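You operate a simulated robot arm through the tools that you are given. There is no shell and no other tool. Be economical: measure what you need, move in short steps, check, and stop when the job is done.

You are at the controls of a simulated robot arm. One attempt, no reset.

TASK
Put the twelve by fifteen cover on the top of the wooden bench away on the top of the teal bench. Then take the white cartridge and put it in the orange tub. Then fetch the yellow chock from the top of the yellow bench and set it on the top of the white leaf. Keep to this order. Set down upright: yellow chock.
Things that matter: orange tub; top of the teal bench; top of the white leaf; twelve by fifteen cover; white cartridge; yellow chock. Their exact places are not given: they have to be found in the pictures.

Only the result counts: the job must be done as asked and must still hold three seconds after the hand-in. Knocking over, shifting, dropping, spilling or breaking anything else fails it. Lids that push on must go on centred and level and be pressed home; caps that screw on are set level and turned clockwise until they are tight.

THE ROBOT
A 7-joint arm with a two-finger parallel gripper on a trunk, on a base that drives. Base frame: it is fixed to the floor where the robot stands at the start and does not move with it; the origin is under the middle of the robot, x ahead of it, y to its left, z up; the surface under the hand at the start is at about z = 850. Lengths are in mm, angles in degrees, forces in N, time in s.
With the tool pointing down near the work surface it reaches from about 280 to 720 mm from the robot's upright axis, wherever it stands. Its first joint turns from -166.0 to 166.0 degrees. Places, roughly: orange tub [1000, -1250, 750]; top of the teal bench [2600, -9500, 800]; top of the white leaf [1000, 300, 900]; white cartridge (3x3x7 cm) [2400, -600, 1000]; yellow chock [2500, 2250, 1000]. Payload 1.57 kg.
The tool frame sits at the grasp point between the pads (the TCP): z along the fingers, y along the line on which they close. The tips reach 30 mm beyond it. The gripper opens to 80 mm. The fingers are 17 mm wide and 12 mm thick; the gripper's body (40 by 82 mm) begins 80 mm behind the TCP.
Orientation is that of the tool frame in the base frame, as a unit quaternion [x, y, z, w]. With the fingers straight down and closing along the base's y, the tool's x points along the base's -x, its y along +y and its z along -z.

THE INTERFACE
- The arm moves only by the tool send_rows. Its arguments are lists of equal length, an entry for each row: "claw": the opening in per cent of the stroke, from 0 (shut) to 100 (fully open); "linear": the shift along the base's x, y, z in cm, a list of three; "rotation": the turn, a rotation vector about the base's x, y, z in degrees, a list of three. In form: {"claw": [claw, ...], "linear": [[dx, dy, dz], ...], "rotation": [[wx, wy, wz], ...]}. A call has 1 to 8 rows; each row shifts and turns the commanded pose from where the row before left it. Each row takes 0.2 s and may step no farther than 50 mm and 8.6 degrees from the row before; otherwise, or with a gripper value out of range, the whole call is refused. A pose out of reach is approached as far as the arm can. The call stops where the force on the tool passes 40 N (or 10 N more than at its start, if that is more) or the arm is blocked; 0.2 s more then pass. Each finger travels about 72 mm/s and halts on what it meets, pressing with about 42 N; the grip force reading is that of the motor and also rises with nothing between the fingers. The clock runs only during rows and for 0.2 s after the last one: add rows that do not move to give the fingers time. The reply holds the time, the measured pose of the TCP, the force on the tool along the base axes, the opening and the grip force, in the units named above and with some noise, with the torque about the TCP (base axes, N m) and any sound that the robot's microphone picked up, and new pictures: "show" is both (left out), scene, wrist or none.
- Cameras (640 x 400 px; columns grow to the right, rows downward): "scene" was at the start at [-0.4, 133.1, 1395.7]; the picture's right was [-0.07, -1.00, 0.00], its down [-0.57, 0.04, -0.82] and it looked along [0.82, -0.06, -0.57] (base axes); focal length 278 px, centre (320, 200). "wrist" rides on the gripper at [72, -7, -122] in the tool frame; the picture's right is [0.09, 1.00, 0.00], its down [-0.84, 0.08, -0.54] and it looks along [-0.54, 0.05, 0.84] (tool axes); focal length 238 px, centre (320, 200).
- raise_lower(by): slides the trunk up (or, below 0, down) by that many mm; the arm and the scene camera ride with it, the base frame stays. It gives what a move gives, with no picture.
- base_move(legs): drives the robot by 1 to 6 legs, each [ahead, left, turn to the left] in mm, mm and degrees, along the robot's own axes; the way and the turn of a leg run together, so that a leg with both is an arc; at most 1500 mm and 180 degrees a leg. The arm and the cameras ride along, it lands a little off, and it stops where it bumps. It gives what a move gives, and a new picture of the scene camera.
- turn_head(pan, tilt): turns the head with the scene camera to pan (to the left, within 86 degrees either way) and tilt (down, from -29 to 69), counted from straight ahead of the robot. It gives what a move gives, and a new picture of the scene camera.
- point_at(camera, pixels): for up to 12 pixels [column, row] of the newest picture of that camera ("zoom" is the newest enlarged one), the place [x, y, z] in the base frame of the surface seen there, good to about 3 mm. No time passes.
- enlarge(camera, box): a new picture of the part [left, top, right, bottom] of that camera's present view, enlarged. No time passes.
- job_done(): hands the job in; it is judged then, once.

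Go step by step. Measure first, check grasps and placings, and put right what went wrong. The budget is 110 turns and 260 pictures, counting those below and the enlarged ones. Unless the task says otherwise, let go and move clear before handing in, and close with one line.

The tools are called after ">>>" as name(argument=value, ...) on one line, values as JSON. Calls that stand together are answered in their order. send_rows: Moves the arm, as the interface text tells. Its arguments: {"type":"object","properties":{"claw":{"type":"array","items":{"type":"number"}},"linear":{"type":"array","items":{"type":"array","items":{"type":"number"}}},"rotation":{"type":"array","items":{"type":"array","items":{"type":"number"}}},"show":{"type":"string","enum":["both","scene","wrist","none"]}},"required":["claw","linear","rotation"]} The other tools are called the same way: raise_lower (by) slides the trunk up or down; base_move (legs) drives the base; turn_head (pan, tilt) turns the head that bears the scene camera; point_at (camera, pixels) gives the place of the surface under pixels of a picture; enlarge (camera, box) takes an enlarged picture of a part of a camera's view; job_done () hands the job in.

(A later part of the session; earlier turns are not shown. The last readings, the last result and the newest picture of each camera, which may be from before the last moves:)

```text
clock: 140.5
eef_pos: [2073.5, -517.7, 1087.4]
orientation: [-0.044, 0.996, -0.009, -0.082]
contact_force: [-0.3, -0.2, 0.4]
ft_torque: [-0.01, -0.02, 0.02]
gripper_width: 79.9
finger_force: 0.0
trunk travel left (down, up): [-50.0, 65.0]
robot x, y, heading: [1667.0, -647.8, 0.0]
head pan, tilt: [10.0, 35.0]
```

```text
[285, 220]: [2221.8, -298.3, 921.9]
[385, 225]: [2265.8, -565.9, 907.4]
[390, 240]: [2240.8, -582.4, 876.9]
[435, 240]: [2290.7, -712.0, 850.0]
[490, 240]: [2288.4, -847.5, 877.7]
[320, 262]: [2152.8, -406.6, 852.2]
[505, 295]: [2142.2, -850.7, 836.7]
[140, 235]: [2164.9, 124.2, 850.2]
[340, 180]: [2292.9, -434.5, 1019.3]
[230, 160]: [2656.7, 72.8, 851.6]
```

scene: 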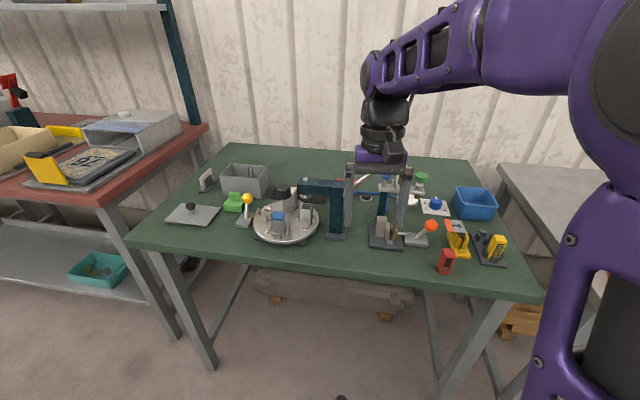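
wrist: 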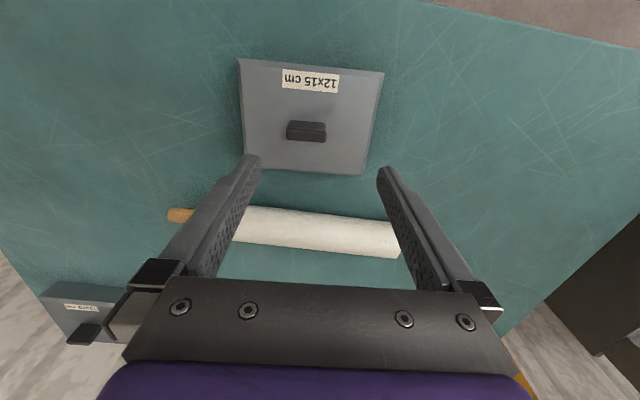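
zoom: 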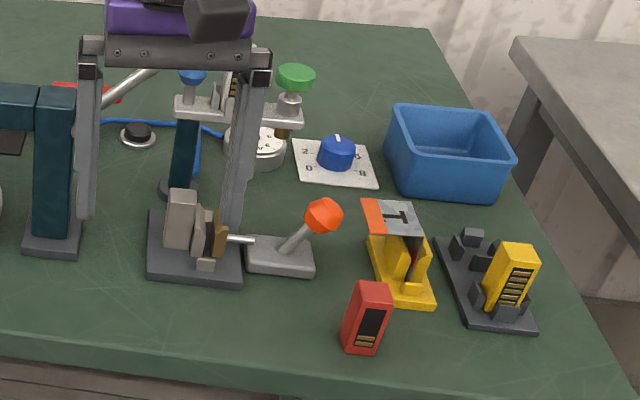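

The white cartridge should be near the spot hidden by the gripper, around (395,190). I'll level the tool, raise it a little and shift it right to clear the view.

>>> send_rows(claw=[100, 100, 100, 100, 100, 100], linear=[[0, -3, 2], [0, -4, 2], [0, -4, 2], [0, -4, 0], [0, -4, 0], [0, -4, 0]], rotation=[[0.7, -4.7, 0], [0.7, -4.7, 0], [0, 0, 0], [0, 0, 0], [0, 0, 0], [0, 0, 0]])

>>> enlarge(camera="scene", box=[300, 140, 520, 290])

```text
clock: 141.9
eef_pos: [2072.6, -748.2, 1147.3]
orientation: [-0.043, 0.999, 0.0, 0.001]
contact_force: [-0.2, -0.8, -0.5]
ft_torque: [-0.04, 0.0, 0.01]
gripper_width: 79.9
finger_force: 0.0
trunk travel left (down, up): [-50.0, 65.0]
robot x, y, heading: [1669.9, -645.1, 0.2]
head pan, tilt: [10.0, 35.0]
```

scene: 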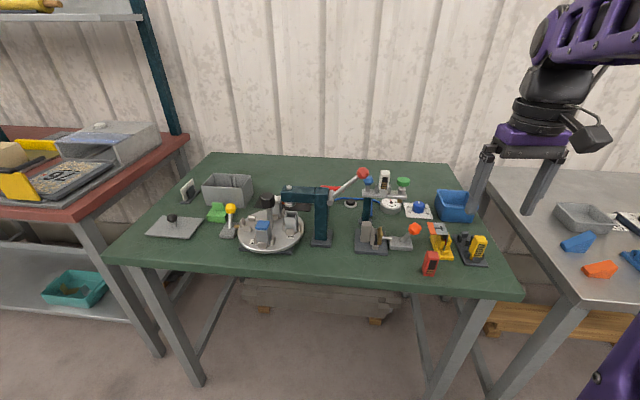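
wrist: 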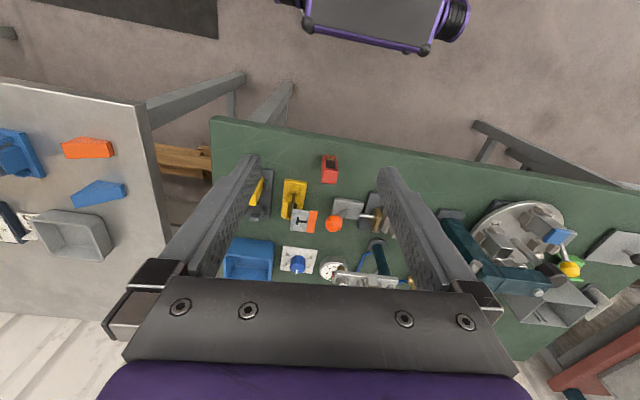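

```text
2.67 times, centred on (410, 215) of scene
```

zoom: 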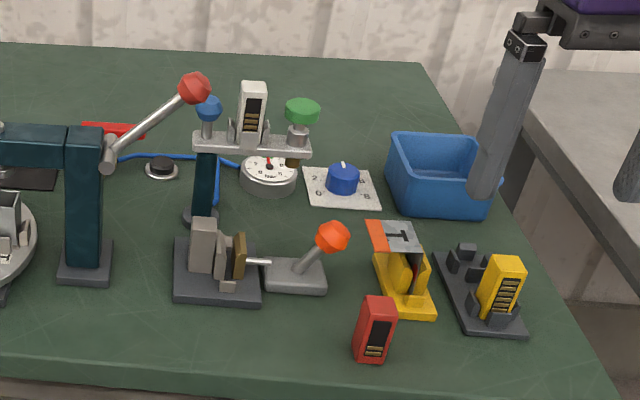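

The white cartridge is at zoom (252,112), standing in a raised holder between the blue and green knobs. I'll measure it.

>>> point_at(camera="zoom", pixels=[[254, 84], [242, 90], [266, 90], [253, 96], [252, 115], [250, 137], [200, 142], [305, 150], [207, 102], [302, 105], [205, 175], [252, 150]])

>>> base_move(legs=[[150, 0, 0]])

>>> enlarge(camera="scene", box=[300, 140, 460, 250])

```text
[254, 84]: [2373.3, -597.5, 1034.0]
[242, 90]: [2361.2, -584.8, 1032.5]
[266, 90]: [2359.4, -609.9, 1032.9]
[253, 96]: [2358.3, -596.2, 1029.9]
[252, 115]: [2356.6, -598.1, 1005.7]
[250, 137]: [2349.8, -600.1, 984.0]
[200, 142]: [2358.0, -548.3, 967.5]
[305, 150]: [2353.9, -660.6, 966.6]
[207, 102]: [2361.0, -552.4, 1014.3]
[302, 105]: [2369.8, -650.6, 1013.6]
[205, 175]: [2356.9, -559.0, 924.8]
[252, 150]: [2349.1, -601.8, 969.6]
```

```text
clock: 143.3
eef_pos: [2223.4, -747.5, 1146.1]
orientation: [-0.043, 0.999, 0.0, -0.001]
contact_force: [-0.5, 0.3, -0.2]
ft_torque: [-0.01, -0.01, 0.0]
gripper_width: 80.4
finger_force: 0.1
trunk travel left (down, up): [-50.0, 65.0]
robot x, y, heading: [1817.3, -647.5, 0.2]
head pan, tilt: [10.0, 35.0]
```

scene: 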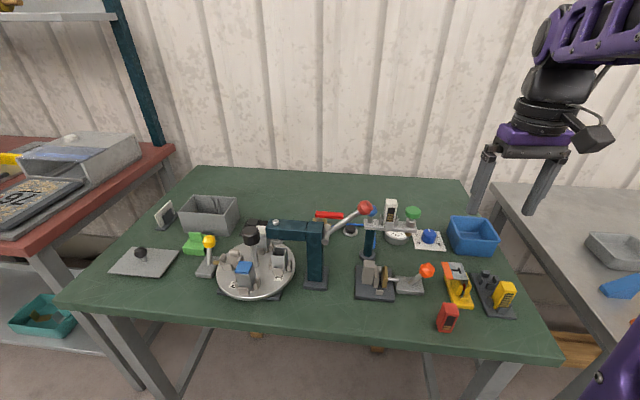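

```text
3.64 times, centred on (380, 195) of scene
```

zoom: 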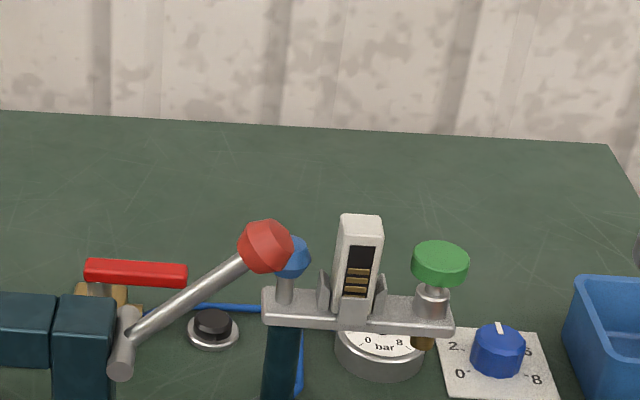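

The holder has low clips on all sides and knobs on the left and right, so I'll grip along x (front and back). I'll rotate +85° about z while moving above it.

>>> send_rows(claw=[100, 100, 100, 100, 100], linear=[[1.2, 1.5, 0], [1.2, 1.5, 0], [1.2, 1.5, 0], [1.2, 1.5, 0], [1.2, 1.5, 0]], rotation=[[0, 0, 8.5], [0, 0, 8.5], [0, 0, 8.5], [0, 0, 8.5], [0, 0, 8.5]], show="none")

>>> send_rows(claw=[100, 100, 100, 100, 100, 100], linear=[[1.8, 1.5, 0], [1.8, 1.5, 0], [1.8, 1.5, 0], [1.8, 1.5, 0], [1.8, 1.5, 0], [0, 0, 0]], rotation=[[0, 0, 8.5], [0, 0, 8.5], [0, 0, 8.5], [0, 0, 8.5], [0, 0, 8.5], [0, 0, 0]])

```text
clock: 144.5
eef_pos: [2282.6, -672.8, 1149.2]
orientation: [-0.403, 0.915, 0.0, 0.0]
contact_force: [-0.3, 0.0, -0.2]
ft_torque: [-0.01, 0.01, 0.0]
gripper_width: 80.0
finger_force: 0.1
trunk travel left (down, up): [-50.0, 65.0]
robot x, y, heading: [1818.7, -646.1, 0.1]
head pan, tilt: [10.0, 35.0]
```

```text
clock: 145.9
eef_pos: [2374.0, -597.0, 1146.2]
orientation: [-0.707, 0.708, -0.001, -0.001]
contact_force: [-0.1, 0.5, 0.0]
ft_torque: [-0.03, 0.01, 0.03]
gripper_width: 80.1
finger_force: 0.1
trunk travel left (down, up): [-50.0, 65.0]
robot x, y, heading: [1817.9, -647.6, -0.0]
head pan, tilt: [10.0, 35.0]
```

scene: 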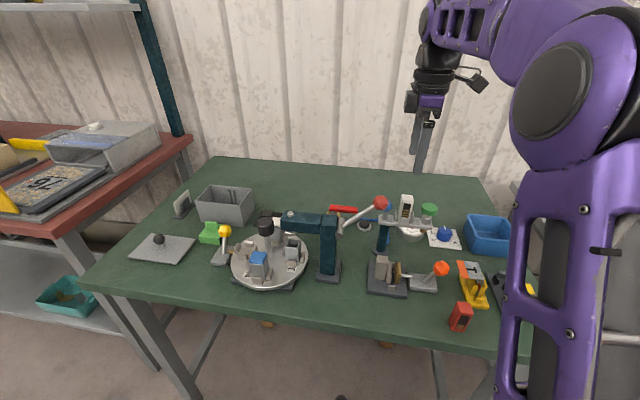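
wrist: 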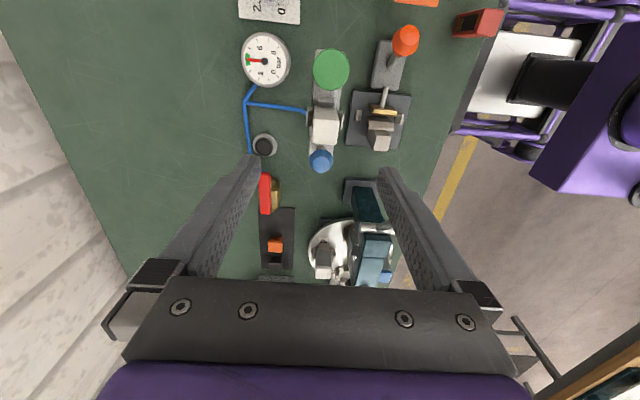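

I'm above the cartridge, whose top is at wrist (325,123). I'll measure its orientation.

>>> enlarge(camera="wrist", box=[280, 50, 370, 190])

>>> point_at(camera="wrist", pixels=[[315, 109], [336, 109], [314, 139], [337, 139], [325, 124], [322, 160], [330, 70], [310, 125], [341, 115]])

```text
2.86 times, centred on (325, 120) of wrist
```

zoom: 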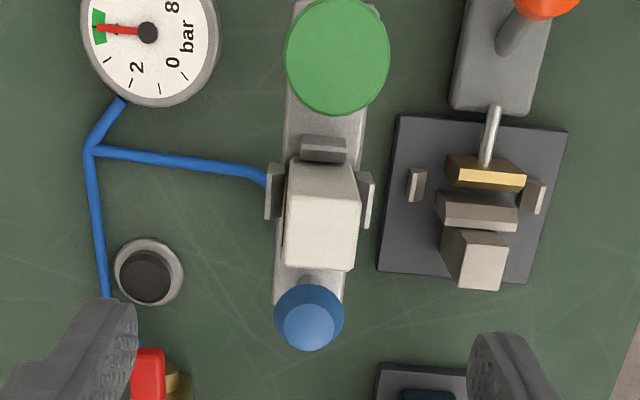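

```text
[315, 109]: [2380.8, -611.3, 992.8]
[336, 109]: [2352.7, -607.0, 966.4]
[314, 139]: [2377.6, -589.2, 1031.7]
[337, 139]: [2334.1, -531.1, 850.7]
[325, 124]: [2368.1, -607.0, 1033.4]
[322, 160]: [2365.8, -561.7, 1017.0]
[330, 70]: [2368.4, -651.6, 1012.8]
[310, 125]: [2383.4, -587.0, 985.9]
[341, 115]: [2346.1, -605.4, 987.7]
```

>>> point_at(camera="zoom", pixels=[[294, 196], [354, 205], [288, 258], [347, 265], [320, 230], [275, 165], [367, 195], [367, 230]])

```text
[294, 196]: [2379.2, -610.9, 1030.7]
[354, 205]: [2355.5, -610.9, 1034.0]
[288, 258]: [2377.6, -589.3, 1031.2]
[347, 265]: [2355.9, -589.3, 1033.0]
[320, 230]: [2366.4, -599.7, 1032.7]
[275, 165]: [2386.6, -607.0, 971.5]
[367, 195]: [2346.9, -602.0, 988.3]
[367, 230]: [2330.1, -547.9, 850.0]
```

The cartridge centre is (2367,−600), its top is at z 1033 and the clip tops are at 988. I'll descend to TCP z 1026.

>>> send_rows(claw=[100, 100, 100, 100, 100], linear=[[-0.7, -0.3, -4], [0, 0, -3], [0, 0, -3], [0, 0, -2], [0, 0, 0]], rotation=[[0, 0, 0], [0, 0, 0], [0, 0, 0], [0, 0, 0], [0, 0, 0]])

>>> enlarge(camera="scene", box=[340, 130, 500, 250])

```text
clock: 147.1
eef_pos: [2366.5, -601.0, 1026.1]
orientation: [-0.707, 0.707, 0.0, -0.001]
contact_force: [1.2, 0.7, -0.5]
ft_torque: [0.04, 0.0, -0.01]
gripper_width: 79.8
finger_force: 0.1
trunk travel left (down, up): [-50.0, 65.0]
robot x, y, heading: [1818.1, -643.8, 0.1]
head pan, tilt: [10.0, 35.0]
```

scene: 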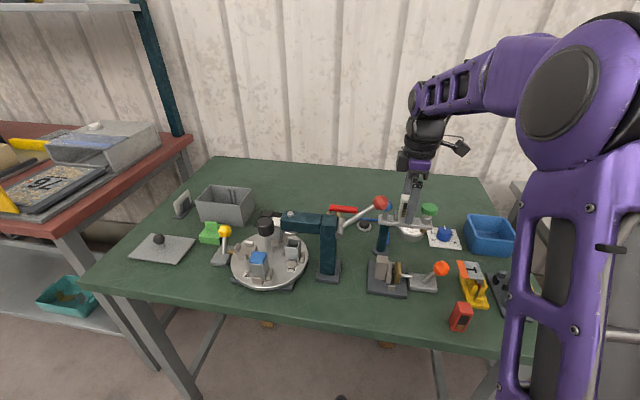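
wrist: 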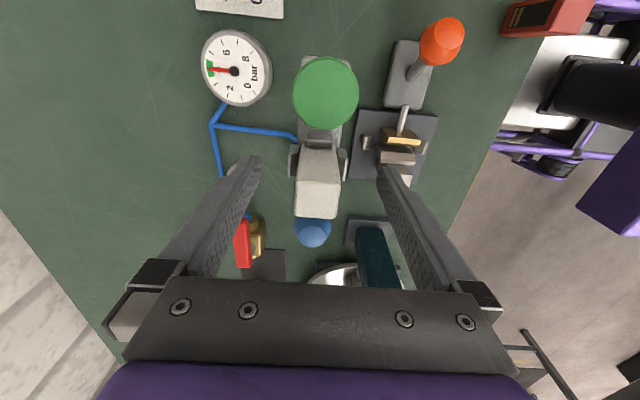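

```text
3.33 times, centred on (420, 190) of scene
```

zoom: 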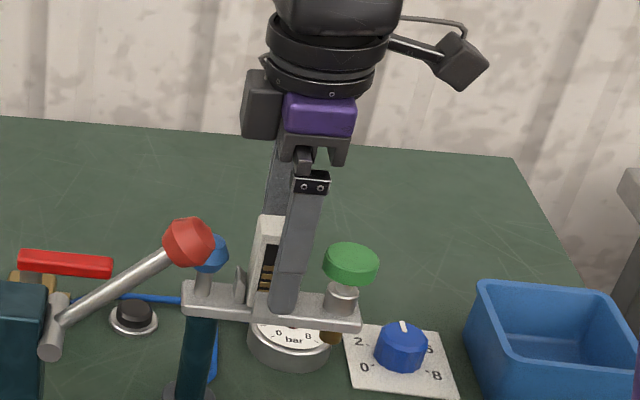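

In the wrist view the cartridge top seems a little toward +y of the grip centre, so I'll check it.

>>> point_at(camera="wrist", pixels=[[318, 184], [318, 200], [318, 214], [301, 200], [336, 200], [318, 165], [300, 212], [336, 188]])

```text
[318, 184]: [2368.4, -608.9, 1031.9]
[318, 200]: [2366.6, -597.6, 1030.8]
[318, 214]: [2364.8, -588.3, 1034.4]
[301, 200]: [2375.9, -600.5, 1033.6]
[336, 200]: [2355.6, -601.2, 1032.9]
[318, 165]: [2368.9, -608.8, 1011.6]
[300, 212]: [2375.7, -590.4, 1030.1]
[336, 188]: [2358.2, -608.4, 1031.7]
```

It's centred at (2367,−598.5), so I'll shift 2 mm in y and close.

>>> send_rows(claw=[100, 30, 0, 0, 0, 0, 0], linear=[[0, 0.2, 0], [0, 0, 0], [0, 0, 0], [0, 0, 0], [0, 0, 0], [0, 0, 0], [0, 0, 0]], rotation=[[0, 0, 0], [0, 0, 0], [0, 0, 0], [0, 0, 0], [0, 0, 0], [0, 0, 0], [0, 0, 0]], show="wrist")

```text
clock: 148.7
eef_pos: [2366.8, -598.1, 1026.7]
orientation: [-0.707, 0.708, 0.0, 0.0]
contact_force: [-0.4, 0.2, -0.6]
ft_torque: [0.02, -0.02, -0.02]
gripper_width: 25.1
finger_force: 36.7
trunk travel left (down, up): [-50.0, 65.0]
robot x, y, heading: [1815.0, -647.7, -0.0]
head pan, tilt: [10.0, 35.0]
```

wrist: 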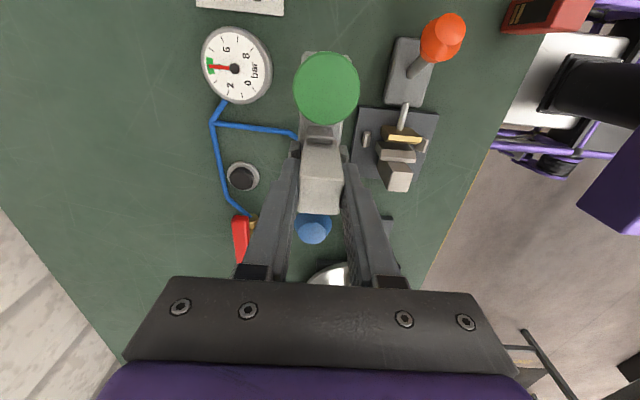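

Gripped at 25 mm. I'll lift straight up slowly.

>>> send_rows(claw=[0, 0, 0, 0, 0, 0], linear=[[0, 0, 0.5], [0, 0, 1], [0, 0, 2], [0, 0, 3], [0, 0, 4], [0, 0, 0]], rotation=[[0, 0, 0], [0, 0, 0], [0, 0, 0], [0, 0, 0], [0, 0, 0], [0, 0, 0]])

>>> enlarge(camera="scene", box=[340, 130, 500, 250])

```text
clock: 150.1
eef_pos: [2365.5, -598.1, 1131.1]
orientation: [-0.707, 0.708, -0.001, -0.001]
contact_force: [-0.7, 0.7, -0.2]
ft_torque: [-0.01, 0.04, 0.0]
gripper_width: 25.1
finger_force: 36.7
trunk travel left (down, up): [-50.0, 65.0]
robot x, y, heading: [1816.9, -643.7, -0.2]
head pan, tilt: [10.0, 35.0]
```

scene: 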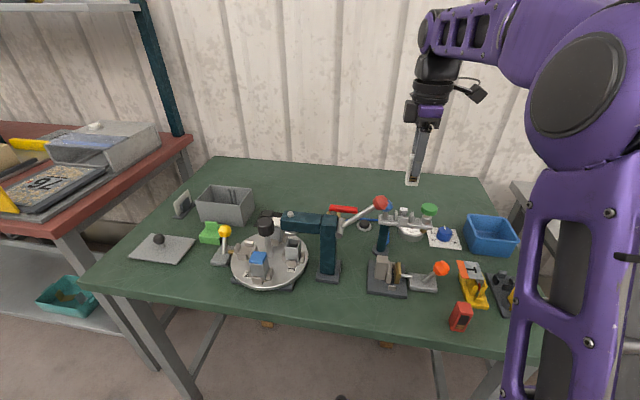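
wrist: 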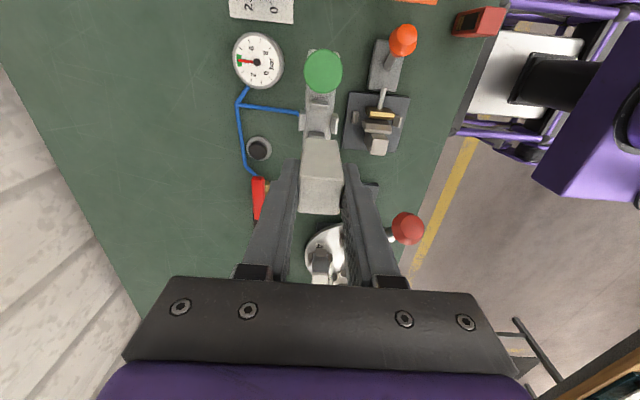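

```text
3.33 times, centred on (420, 190) of scene
```

zoom: 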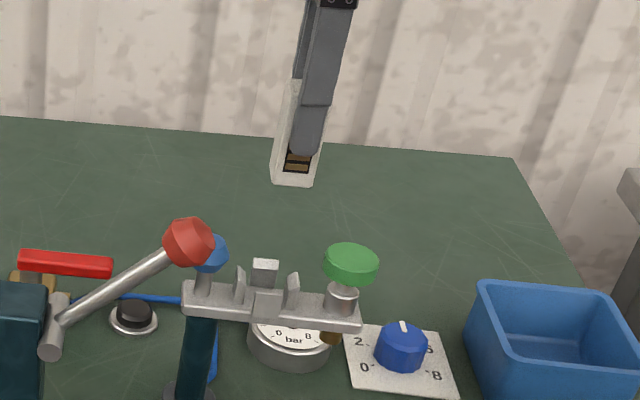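

The cartridge is out cleanly. I'll retract the arm, back off, strafe to y≈−1300 and turn round to face the blue cart.

>>> send_rows(claw=[0, 0, 0, 0, 0], linear=[[-4, 0, 1], [-4, 0, 0], [-4, 0, 0], [-3, 0, 0], [0, 0, 0]], rotation=[[0, 0, 0], [0, 0, 0], [0, 0, 0], [0, 0, 0], [0, 0, 0]], show="none")

>>> base_move(legs=[[-150, 0, 0], [0, -650, 0], [0, 0, 180]])

>>> turn_head(pan=15, tilt=40)

```text
clock: 151.3
eef_pos: [2218.4, -599.6, 1134.9]
orientation: [-0.706, 0.708, 0.007, -0.009]
contact_force: [0.5, -0.5, 0.2]
ft_torque: [0.01, 0.01, 0.01]
gripper_width: 25.2
finger_force: 36.6
trunk travel left (down, up): [-50.0, 65.0]
robot x, y, heading: [1816.3, -644.7, 0.2]
head pan, tilt: [10.0, 35.0]
```

```text
clock: 166.7
eef_pos: [1264.3, -1356.4, 1139.0]
orientation: [0.716, 0.698, 0.003, 0.003]
contact_force: [-0.1, 0.1, -0.3]
ft_torque: [-0.01, -0.03, 0.01]
gripper_width: 24.8
finger_force: 36.9
trunk travel left (down, up): [-50.0, 65.0]
robot x, y, heading: [1662.0, -1317.9, 178.8]
head pan, tilt: [10.0, 35.0]
```

scene: 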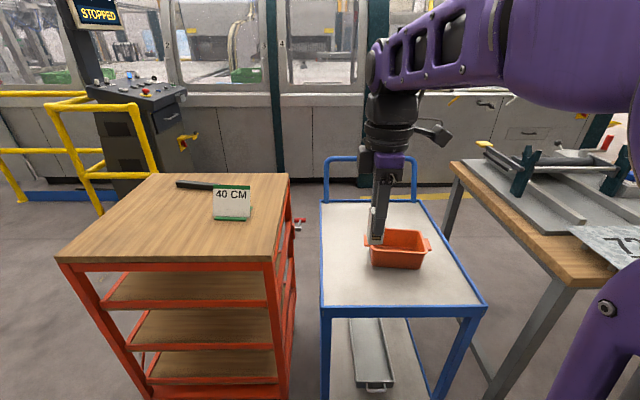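

```text
clock: 167.3
eef_pos: [1263.0, -1354.7, 1137.8]
orientation: [0.716, 0.698, 0.006, 0.005]
contact_force: [-0.6, -0.5, -0.7]
ft_torque: [0.03, -0.02, -0.02]
gripper_width: 25.0
finger_force: 36.1
trunk travel left (down, up): [-50.0, 65.0]
robot x, y, heading: [1665.3, -1313.5, 178.8]
head pan, tilt: [15.0, 40.0]
```

scene: 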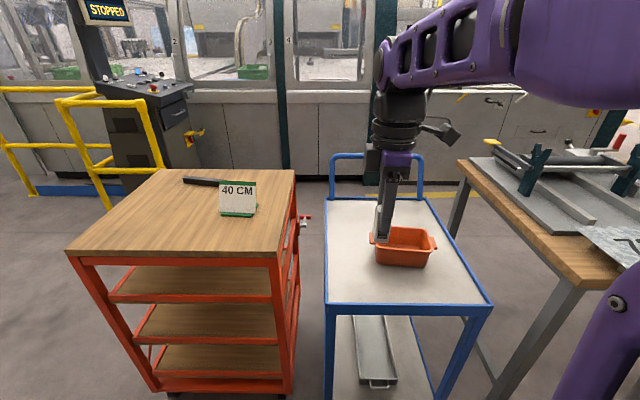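

The tub is at (403,246). I'll measure it and the cart edges.

>>> point_at(camera="scene", pixels=[[378, 252], [430, 255], [432, 233], [405, 228], [405, 262], [410, 240], [405, 245], [340, 303], [480, 303], [390, 285], [375, 240]])

>>> enlarge(camera="scene", box=[340, 160, 480, 310])

```text
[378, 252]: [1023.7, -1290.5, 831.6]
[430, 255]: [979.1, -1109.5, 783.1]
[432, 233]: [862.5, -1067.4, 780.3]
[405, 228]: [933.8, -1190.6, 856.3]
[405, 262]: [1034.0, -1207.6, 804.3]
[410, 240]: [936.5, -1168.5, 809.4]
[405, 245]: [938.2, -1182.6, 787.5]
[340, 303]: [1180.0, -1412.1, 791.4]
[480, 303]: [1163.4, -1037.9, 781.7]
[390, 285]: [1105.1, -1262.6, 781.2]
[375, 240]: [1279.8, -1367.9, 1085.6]
```

```text
2.67 times, centred on (410, 235) of scene
```

zoom: 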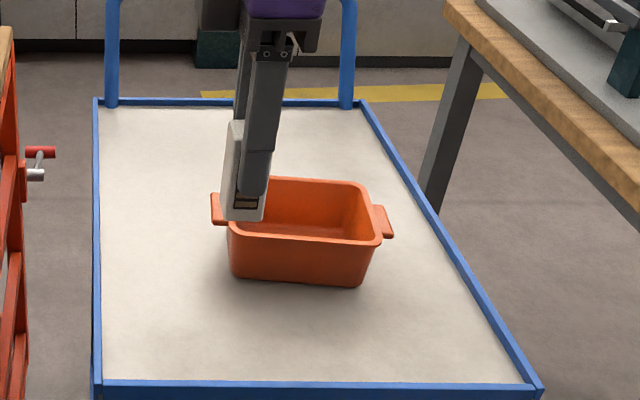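

>>> point_at(camera="zoom", pixels=[[240, 236], [300, 239], [370, 240], [366, 186], [290, 181], [320, 232], [310, 215], [280, 226], [345, 220]])

```text
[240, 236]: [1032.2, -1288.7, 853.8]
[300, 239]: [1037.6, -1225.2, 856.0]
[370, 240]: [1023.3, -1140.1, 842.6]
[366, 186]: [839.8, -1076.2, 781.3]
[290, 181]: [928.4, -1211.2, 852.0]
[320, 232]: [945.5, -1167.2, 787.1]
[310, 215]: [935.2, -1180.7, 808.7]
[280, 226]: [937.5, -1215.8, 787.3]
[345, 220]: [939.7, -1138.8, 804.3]
```

The tub is x 925–1037 and y −1295 to −1135, with its floor at 787 and rim at 855. I'll drive 160 mm closer, then move the arm above the tub centre (982,−1212).

>>> base_move(legs=[[160, 0, 0]])

>>> send_rows(claw=[0, 0, 0, 0, 0], linear=[[-3, 3.4, 0], [-3, 3.5, -2], [-3, 3.5, -2], [-3, 3.5, -2], [0, 0, -2]], rotation=[[0, 0, 0], [0, 0, 0], [0, 0, 0], [0, 0, 0], [0, 0, 0]])

```text
clock: 168.8
eef_pos: [1112.0, -1350.2, 1132.7]
orientation: [0.716, 0.698, 0.008, 0.01]
contact_force: [-0.2, 0.7, 0.0]
ft_torque: [0.02, 0.02, -0.01]
gripper_width: 25.1
finger_force: 36.5
trunk travel left (down, up): [-50.0, 65.0]
robot x, y, heading: [1514.0, -1311.9, 178.9]
head pan, tilt: [15.0, 40.0]
stopped in leg 1: the robot was blocked; the commanded pose is now the measured one
```

scene: 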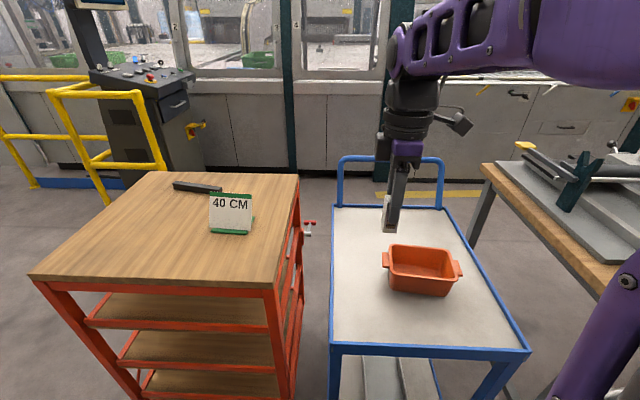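

```text
refused: row 2 steps farther than a row can; nothing moved
```

The base was blocked after about 150 mm. I'll check that the cart and tub haven't shifted.

>>> point_at(camera="scene", pixels=[[395, 268], [420, 272], [452, 273], [420, 250], [435, 249], [340, 347], [500, 352], [422, 262], [300, 200], [225, 270], [410, 292]])

>>> turn_head(pan=15, tilt=69)

```text
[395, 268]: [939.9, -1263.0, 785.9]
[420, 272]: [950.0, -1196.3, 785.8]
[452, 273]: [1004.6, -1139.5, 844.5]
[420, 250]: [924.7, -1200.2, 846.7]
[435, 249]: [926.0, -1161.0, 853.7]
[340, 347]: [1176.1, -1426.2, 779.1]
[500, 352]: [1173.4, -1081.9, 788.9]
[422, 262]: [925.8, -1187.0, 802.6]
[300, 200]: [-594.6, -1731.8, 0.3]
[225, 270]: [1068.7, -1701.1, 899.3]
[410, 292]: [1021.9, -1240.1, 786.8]
```

```text
clock: 169.7
eef_pos: [1110.9, -1350.1, 1131.8]
orientation: [0.715, 0.699, 0.009, 0.011]
contact_force: [-0.4, -0.6, -0.4]
ft_torque: [-0.01, -0.01, -0.03]
gripper_width: 25.1
finger_force: 36.9
trunk travel left (down, up): [-50.0, 65.0]
robot x, y, heading: [1513.9, -1313.7, 178.8]
head pan, tilt: [15.0, 68.8]
```

scene: 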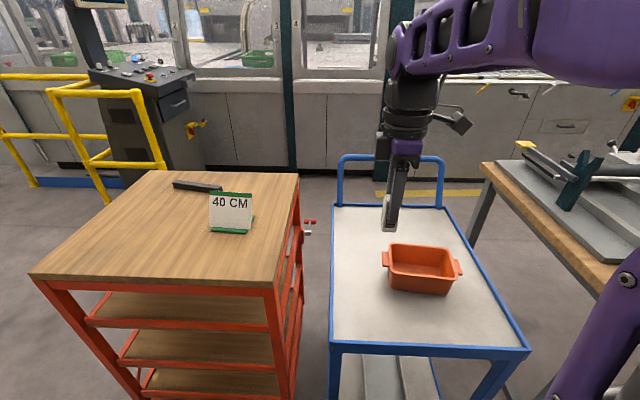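

Nothing shifted: the cart edge is still at x 1175 and the tub is in place. I'll move the arm over the tub.

>>> send_rows(claw=[0, 0, 0, 0, 0, 0, 0], linear=[[-2.6, 2.76, 0], [-2.6, 2.76, 0], [-2.6, 2.76, 0], [-2.6, 2.76, -1], [-2.6, 2.76, -2], [0, 0, -5], [0, 0, -3]], rotation=[[0, 0, 0], [0, 0, 0], [0, 0, 0], [0, 0, 0], [0, 0, 0], [0, 0, 0], [0, 0, 0]])

```text
clock: 171.3
eef_pos: [982.3, -1211.3, 1026.3]
orientation: [0.715, 0.699, 0.008, 0.008]
contact_force: [0.7, 0.9, -0.2]
ft_torque: [0.02, 0.01, 0.01]
gripper_width: 25.2
finger_force: 36.4
trunk travel left (down, up): [-50.0, 65.0]
robot x, y, heading: [1512.5, -1311.0, 178.8]
head pan, tilt: [15.0, 68.8]
```

scene: 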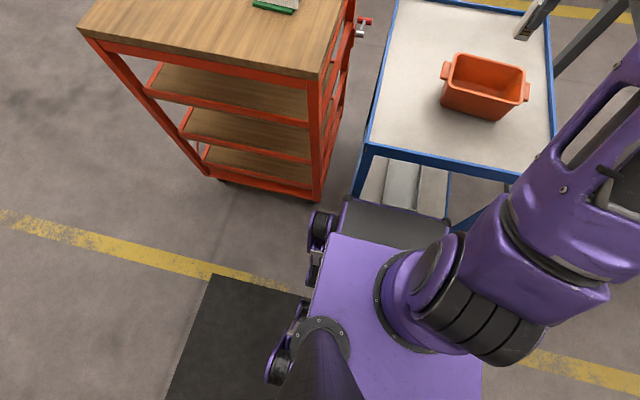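
wrist: 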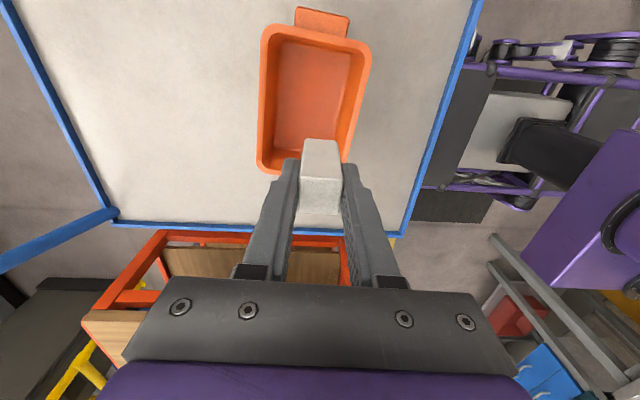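

>>> point_at(camera="wrist", pixels=[[262, 100], [358, 105], [318, 34], [263, 166], [268, 40], [364, 50], [310, 95], [347, 150]])

```text
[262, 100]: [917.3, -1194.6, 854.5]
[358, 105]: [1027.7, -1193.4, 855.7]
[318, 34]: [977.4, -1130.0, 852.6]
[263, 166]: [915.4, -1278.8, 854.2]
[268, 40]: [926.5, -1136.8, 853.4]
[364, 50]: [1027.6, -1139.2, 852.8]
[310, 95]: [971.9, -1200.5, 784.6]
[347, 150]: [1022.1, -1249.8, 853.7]
```

The tub centre is (973,−1210). I'll shift −9 mm in x and lower in.

>>> send_rows(claw=[0, 0, 0, 0, 0, 0], linear=[[-0.9, 0, -3], [0, 0, -4], [0, 0, -4], [0, 0, -4], [0, 0, -1.5], [0, 0, 0]], rotation=[[0, 0, 0], [0, 0, 0], [0, 0, 0], [0, 0, 0], [0, 0, 0], [0, 0, 0]])

```text
clock: 172.7
eef_pos: [975.8, -1212.2, 861.1]
orientation: [0.715, 0.699, 0.007, 0.008]
contact_force: [-0.6, -0.3, -1.2]
ft_torque: [0.01, 0.0, 0.0]
gripper_width: 25.3
finger_force: 36.5
trunk travel left (down, up): [-50.0, 65.0]
robot x, y, heading: [1513.7, -1309.2, 179.0]
head pan, tilt: [15.0, 68.8]
```

scene: 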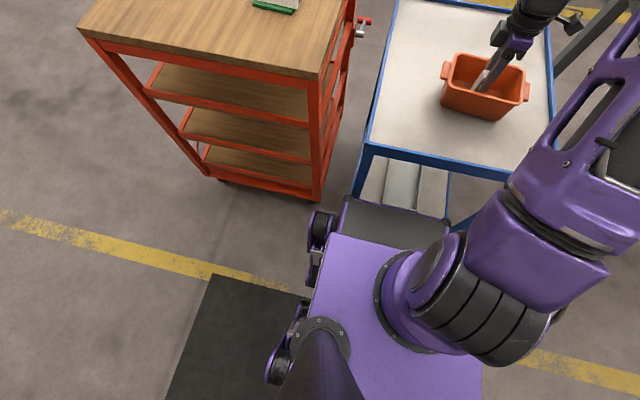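
wrist: 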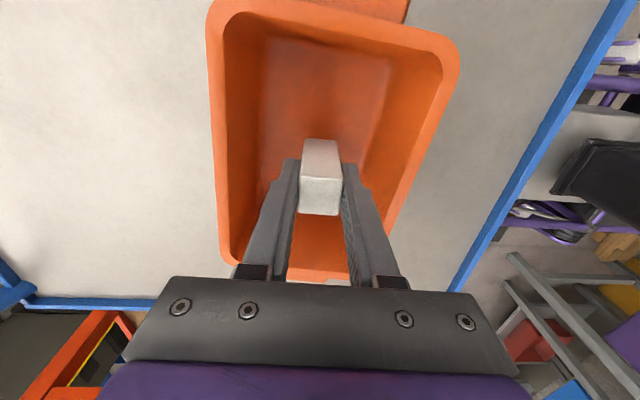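

It's well inside the tub. I'll lower in 2 mm steps until it touches.

>>> send_rows(claw=[0, 0, 0, 0, 0, 0], linear=[[0, 0, -0.3], [0, 0, -0.3], [0, 0, -0.2], [0, 0, -0.1], [0, 0, 0], [0, 0, 0]], rotation=[[0, 0, 0], [0, 0, 0], [0, 0, 0], [0, 0, 0], [0, 0, 0], [0, 0, 0]], show="none")

>>> send_rows(claw=[0, 0, 0, 0], linear=[[0, 0, -0.1], [0, 0, -0.1], [0, 0, 0], [0, 0, 0]], rotation=[[0, 0, 0], [0, 0, 0], [0, 0, 0], [0, 0, 0]], show="none")

```text
clock: 174.1
eef_pos: [973.7, -1213.9, 851.9]
orientation: [0.715, 0.699, 0.008, 0.008]
contact_force: [0.7, -0.3, -1.3]
ft_torque: [0.01, 0.0, 0.01]
gripper_width: 25.0
finger_force: 36.9
trunk travel left (down, up): [-50.0, 65.0]
robot x, y, heading: [1514.8, -1314.0, 179.0]
head pan, tilt: [15.0, 68.8]
```

```text
clock: 175.1
eef_pos: [973.9, -1213.2, 848.6]
orientation: [0.716, 0.698, 0.008, 0.007]
contact_force: [0.4, 0.2, -0.8]
ft_torque: [-0.01, -0.01, -0.01]
gripper_width: 25.2
finger_force: 37.5
trunk travel left (down, up): [-50.0, 65.0]
robot x, y, heading: [1515.5, -1312.9, 179.2]
head pan, tilt: [15.0, 68.8]
```

>>> send_rows(claw=[0, 0, 0, 0, 0, 0], linear=[[0, 0, -0.1], [0, 0, -0.1], [0, 0, -0.1], [0, 0, -0.1], [0, 0, 0], [0, 0, 0]], rotation=[[0, 0, 0], [0, 0, 0], [0, 0, 0], [0, 0, 0], [0, 0, 0], [0, 0, 0]], show="none")

```text
clock: 176.5
eef_pos: [974.3, -1212.7, 844.9]
orientation: [0.715, 0.699, 0.007, 0.008]
contact_force: [0.7, 0.6, 2.4]
ft_torque: [0.02, 0.0, -0.02]
gripper_width: 25.2
finger_force: 36.6
trunk travel left (down, up): [-50.0, 65.0]
robot x, y, heading: [1516.0, -1316.3, 178.8]
head pan, tilt: [15.0, 68.8]
```

It's just touching. I'll open partly, to 48 mm, and rise straight up.

>>> send_rows(claw=[40, 60, 60, 60, 60, 60, 60, 60], linear=[[0, 0, 0], [0, 0, 0], [0, 0, 0], [0, 0, 2], [0, 0, 4], [0, 0, 5], [0, 0, 5], [0, 0, 5]], rotation=[[0, 0, 0], [0, 0, 0], [0, 0, 0], [0, 0, 0], [0, 0, 0], [0, 0, 0], [0, 0, 0], [0, 0, 0]])

```text
clock: 178.3
eef_pos: [973.5, -1211.6, 1054.4]
orientation: [0.715, 0.699, 0.007, 0.008]
contact_force: [0.2, -1.1, -0.1]
ft_torque: [0.03, -0.01, 0.01]
gripper_width: 47.8
finger_force: 0.1
trunk travel left (down, up): [-50.0, 65.0]
robot x, y, heading: [1514.5, -1313.3, 178.9]
head pan, tilt: [15.0, 68.8]
```

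scene: 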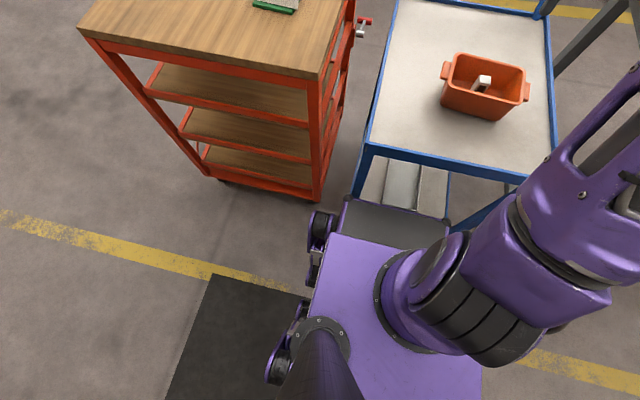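
wrist: 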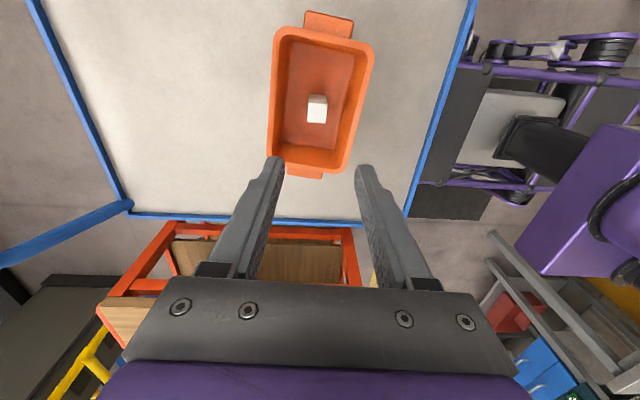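

The cartridge is in the tub. I'll raise and retract the arm, back off, turn to heading 90° and look up the lane toward the yellow bench.

>>> send_rows(claw=[100, 100, 100, 100, 100], linear=[[0, 0, 4], [3, 0, 3], [4, 0, 0], [4, 0, 0], [3, 0, 0]], rotation=[[0, 0, 0], [0, 0, 0], [0, 0, 0], [0, 0, 0], [0, 0, 0]], show="none")

>>> base_move(legs=[[-160, 0, 0], [0, 0, -89]])

>>> turn_head(pan=5, tilt=20)

```text
clock: 179.5
eef_pos: [1113.9, -1209.3, 1117.5]
orientation: [0.716, 0.698, 0.01, 0.017]
contact_force: [-0.6, -0.5, 0.4]
ft_torque: [0.01, -0.05, -0.03]
gripper_width: 80.1
finger_force: 0.0
trunk travel left (down, up): [-50.0, 65.0]
robot x, y, heading: [1513.2, -1316.3, 179.0]
head pan, tilt: [15.0, 68.8]
```

```text
clock: 184.8
eef_pos: [1763.9, -911.4, 1119.6]
orientation: [1.0, 0.007, -0.005, 0.018]
contact_force: [0.5, 0.1, 0.1]
ft_torque: [0.01, -0.03, -0.02]
gripper_width: 80.1
finger_force: 0.0
trunk travel left (down, up): [-50.0, 65.0]
robot x, y, heading: [1673.1, -1311.6, 90.9]
head pan, tilt: [15.0, 68.8]
```

scene: 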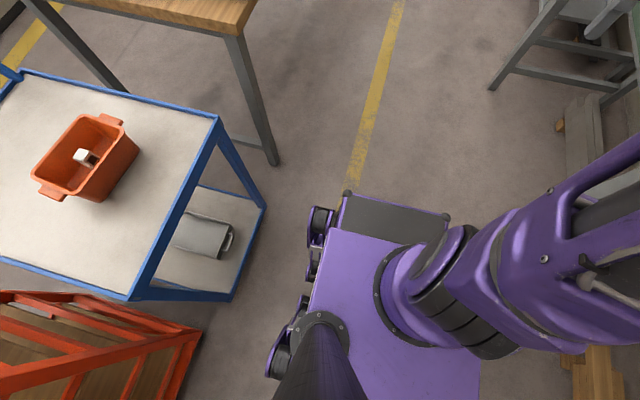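

```text
clock: 186.0
eef_pos: [1763.7, -911.8, 1119.6]
orientation: [1.0, 0.007, -0.002, 0.018]
contact_force: [0.1, 1.1, 0.3]
ft_torque: [0.0, 0.04, -0.03]
gripper_width: 80.0
finger_force: 0.0
trunk travel left (down, up): [-50.0, 65.0]
robot x, y, heading: [1675.0, -1315.5, 90.9]
head pan, tilt: [5.0, 20.0]
```

scene: 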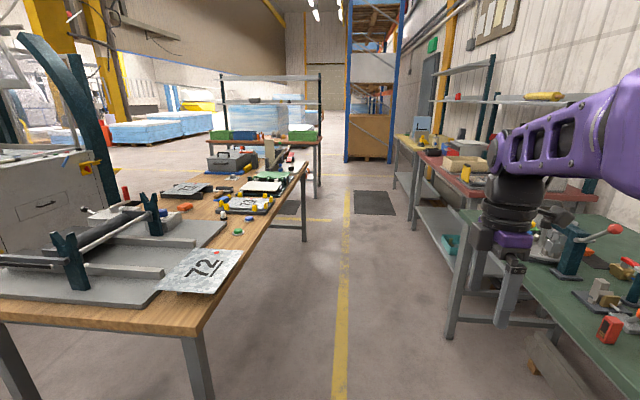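

The lane ahead is clear. I'll measure its edges and the yellow bench.

>>> point_at(camera="scene", pixels=[[205, 325], [240, 260], [290, 195], [446, 340], [430, 170], [397, 140], [420, 135], [415, 150], [475, 185], [316, 190], [375, 200], [262, 190]])

>>> enlarge(camera="scene", box=[360, 80, 500, 200])

```text
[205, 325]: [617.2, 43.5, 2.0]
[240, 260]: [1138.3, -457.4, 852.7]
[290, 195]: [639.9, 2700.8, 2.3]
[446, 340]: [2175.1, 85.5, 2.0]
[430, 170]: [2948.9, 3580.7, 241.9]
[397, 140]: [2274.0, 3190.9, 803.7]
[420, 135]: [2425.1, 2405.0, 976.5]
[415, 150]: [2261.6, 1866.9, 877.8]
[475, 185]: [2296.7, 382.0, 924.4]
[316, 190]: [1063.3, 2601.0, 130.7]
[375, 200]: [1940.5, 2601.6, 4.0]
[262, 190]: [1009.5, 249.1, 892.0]
```

```text
3.33 times, centred on (430, 140) of scene
```

zoom: 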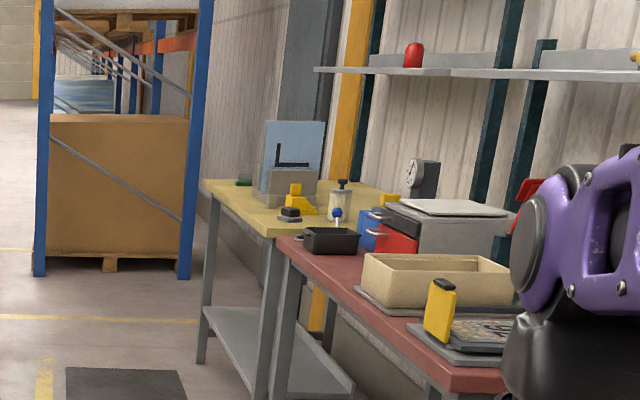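

The yellow chock is at zoom (300,203), on the yellow bench. I'll drive up to y≈2230 and turn to face it.

>>> base_move(legs=[[1500, 0, 0], [1500, 0, 0], [550, 0, 0], [0, 0, -91]])

>>> turn_head(pan=5, tilt=30)

```text
clock: 207.1
eef_pos: [2012.2, 2128.2, 1120.2]
orientation: [0.708, -0.706, -0.016, 0.01]
contact_force: [0.2, 0.1, 0.2]
ft_torque: [0.0, 0.0, 0.04]
gripper_width: 80.2
finger_force: 0.1
trunk travel left (down, up): [-50.0, 65.0]
robot x, y, heading: [1604.9, 2218.0, 0.4]
head pan, tilt: [5.0, 20.0]
```

scene: 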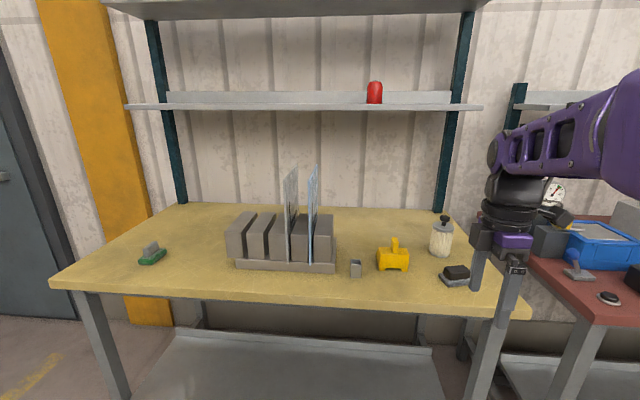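

```text
clock: 207.8
eef_pos: [2010.3, 2128.5, 1119.4]
orientation: [0.708, -0.706, -0.016, 0.01]
contact_force: [-0.7, 0.2, -0.4]
ft_torque: [0.01, 0.02, 0.02]
gripper_width: 79.9
finger_force: 0.0
trunk travel left (down, up): [-50.0, 65.0]
robot x, y, heading: [1610.7, 2216.9, 0.6]
head pan, tilt: [5.0, 30.0]
```

scene: 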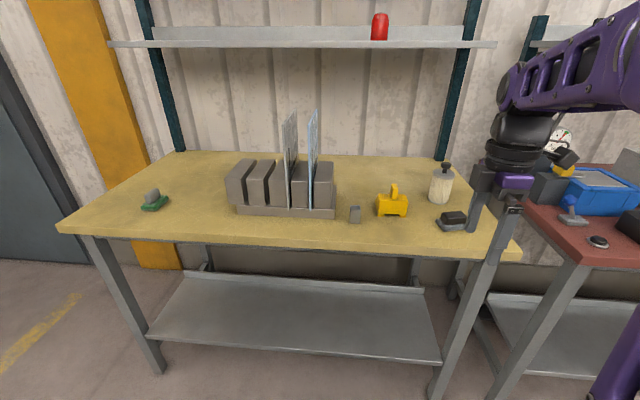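

The chock is at (393,203). I'll enlarge and measure it.

>>> enlarge(camera="scene", box=[340, 160, 480, 240])

>>> point_at(camera="scene", pixels=[[394, 185], [378, 198], [408, 197], [378, 212], [406, 214], [394, 205], [355, 213], [440, 185], [452, 220], [400, 250], [320, 245]])

```text
4.57 times, centred on (410, 200) of scene
```

zoom: 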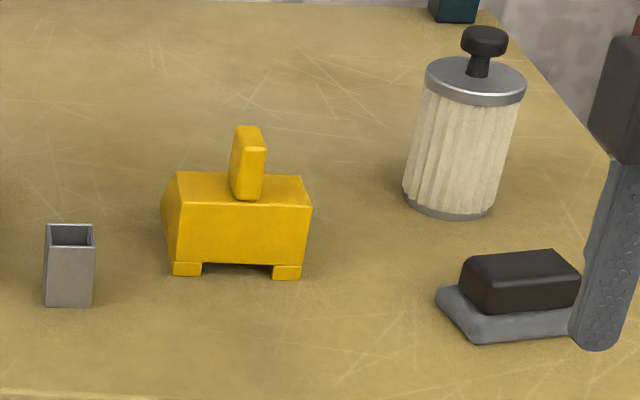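

```text
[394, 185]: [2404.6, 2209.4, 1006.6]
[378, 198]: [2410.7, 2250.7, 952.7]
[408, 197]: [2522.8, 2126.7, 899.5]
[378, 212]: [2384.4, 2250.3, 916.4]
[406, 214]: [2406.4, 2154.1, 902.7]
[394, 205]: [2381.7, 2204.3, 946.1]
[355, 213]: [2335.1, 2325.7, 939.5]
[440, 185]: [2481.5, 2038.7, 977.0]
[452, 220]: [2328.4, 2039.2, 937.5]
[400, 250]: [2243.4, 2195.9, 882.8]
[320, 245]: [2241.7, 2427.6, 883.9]
```

>>> point_at(camera="zoom", pixels=[[251, 128], [258, 150], [236, 150], [262, 196], [240, 195], [180, 178], [300, 183], [175, 262], [305, 270], [240, 230], [255, 330], [255, 133]])

>>> base_move(legs=[[260, 0, 0]])

```text
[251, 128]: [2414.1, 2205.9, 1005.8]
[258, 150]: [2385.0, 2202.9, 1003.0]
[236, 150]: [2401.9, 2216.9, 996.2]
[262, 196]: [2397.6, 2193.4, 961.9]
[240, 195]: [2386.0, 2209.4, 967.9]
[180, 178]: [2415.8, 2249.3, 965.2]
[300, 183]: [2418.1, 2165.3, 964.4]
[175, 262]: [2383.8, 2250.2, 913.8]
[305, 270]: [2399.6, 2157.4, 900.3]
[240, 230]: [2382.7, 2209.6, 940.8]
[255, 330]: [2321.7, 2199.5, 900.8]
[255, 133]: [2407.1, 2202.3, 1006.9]
```

```text
clock: 209.7
eef_pos: [2271.4, 2130.0, 1119.2]
orientation: [0.708, -0.706, -0.015, 0.01]
contact_force: [-0.2, 0.7, 0.2]
ft_torque: [-0.02, 0.01, -0.03]
gripper_width: 80.0
finger_force: 0.1
trunk travel left (down, up): [-50.0, 65.0]
robot x, y, heading: [1870.0, 2224.1, 0.5]
head pan, tilt: [5.0, 30.0]
```

scene: 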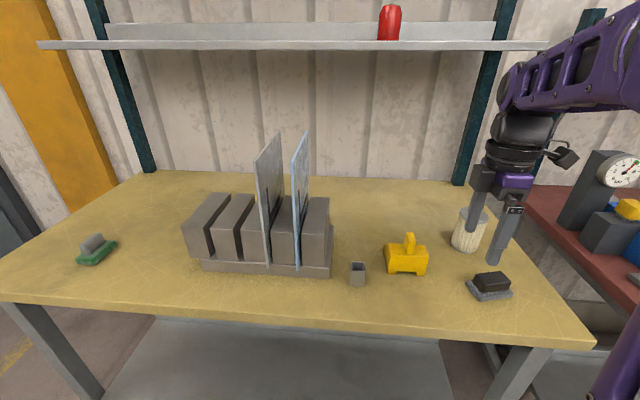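

The fin is at about (2403,2204), z 963–1007 and 17 mm thick along y, with the chock yawed about 10°. I'll turn the tool −80°, level it and go above the fin.

>>> send_rows(claw=[100, 100, 100, 100, 100, 100], linear=[[1.3, 0.7, 0], [1.3, 0.7, 0], [1.3, 0.7, 0], [1.3, 0.7, 0], [1.3, 0.7, 0], [0, 0, 0]], rotation=[[-0.4, -2, 0], [0, 0, -8], [0, 0, -8], [0, 0, -8], [0, 0, -8], [0, 0, -8]], show="none")

>>> send_rows(claw=[100, 100, 100, 100, 100, 100], linear=[[1.3, 0.8, 0], [1.3, 0.8, 0], [1.3, 0.8, 0], [1.3, 0.8, 0], [1.3, 0.8, 0], [0, 0, 0]], rotation=[[0, 0, -8], [0, 0, -8], [0, 0, -8], [0, 0, -8], [0, 0, -8], [0, 0, 0]])

```text
clock: 211.1
eef_pos: [2336.0, 2165.0, 1119.3]
orientation: [-0.423, 0.906, 0.001, -0.001]
contact_force: [-0.2, 0.0, -0.4]
ft_torque: [-0.01, 0.02, -0.02]
gripper_width: 80.0
finger_force: 0.0
trunk travel left (down, up): [-50.0, 65.0]
robot x, y, heading: [1867.1, 2218.8, 0.2]
head pan, tilt: [5.0, 30.0]
```

```text
clock: 212.5
eef_pos: [2400.9, 2206.8, 1119.7]
orientation: [-0.087, 0.996, 0.001, 0.0]
contact_force: [0.3, -0.1, 0.3]
ft_torque: [-0.05, -0.01, 0.0]
gripper_width: 80.1
finger_force: 0.1
trunk travel left (down, up): [-50.0, 65.0]
robot x, y, heading: [1867.5, 2223.3, 0.3]
head pan, tilt: [5.0, 30.0]
```

scene: 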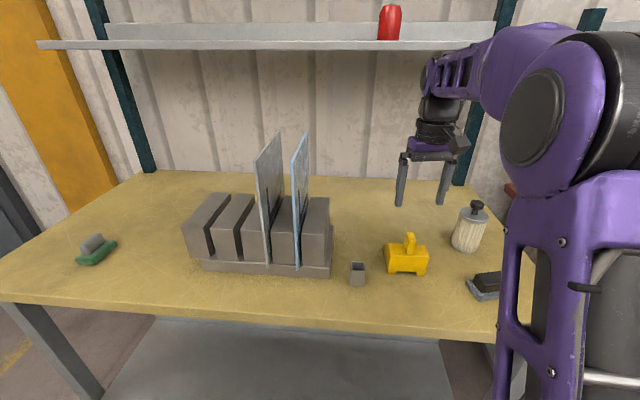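
wrist: 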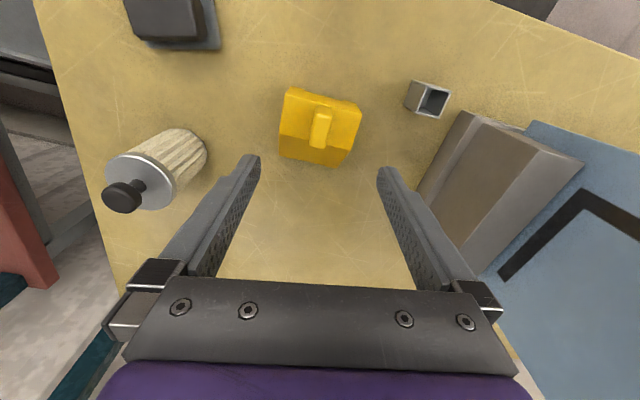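

>>> enlarge(camera="wrist", box=[260, 70, 380, 180])

>>> point_at(camera="wrist", pixels=[[291, 97], [356, 110], [282, 132], [350, 147], [318, 120], [319, 140], [283, 154], [340, 165]])

```text
3.64 times, centred on (320, 125) of wrist
```

zoom: 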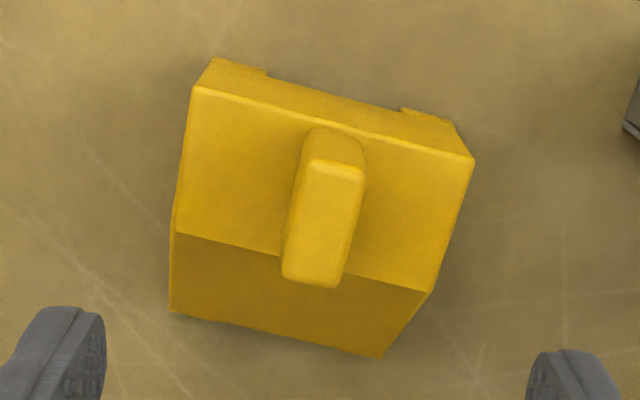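

```text
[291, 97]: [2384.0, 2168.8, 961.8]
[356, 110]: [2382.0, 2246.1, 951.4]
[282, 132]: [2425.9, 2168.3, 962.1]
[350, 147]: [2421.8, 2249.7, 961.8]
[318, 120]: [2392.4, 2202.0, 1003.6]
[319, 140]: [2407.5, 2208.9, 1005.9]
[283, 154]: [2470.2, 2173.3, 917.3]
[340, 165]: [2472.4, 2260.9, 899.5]
```

>>> point_at(camera="zoom", pixels=[[195, 92], [470, 160], [178, 232], [430, 288], [338, 172], [312, 272], [322, 220], [298, 225], [345, 230], [330, 140]])

```text
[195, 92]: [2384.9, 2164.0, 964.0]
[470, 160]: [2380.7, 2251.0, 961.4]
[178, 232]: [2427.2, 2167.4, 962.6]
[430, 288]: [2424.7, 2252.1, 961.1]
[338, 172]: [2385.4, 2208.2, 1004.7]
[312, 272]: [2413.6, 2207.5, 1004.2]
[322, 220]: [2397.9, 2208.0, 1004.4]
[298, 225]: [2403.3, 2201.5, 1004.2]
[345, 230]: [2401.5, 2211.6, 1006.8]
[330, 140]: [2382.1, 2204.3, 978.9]
```

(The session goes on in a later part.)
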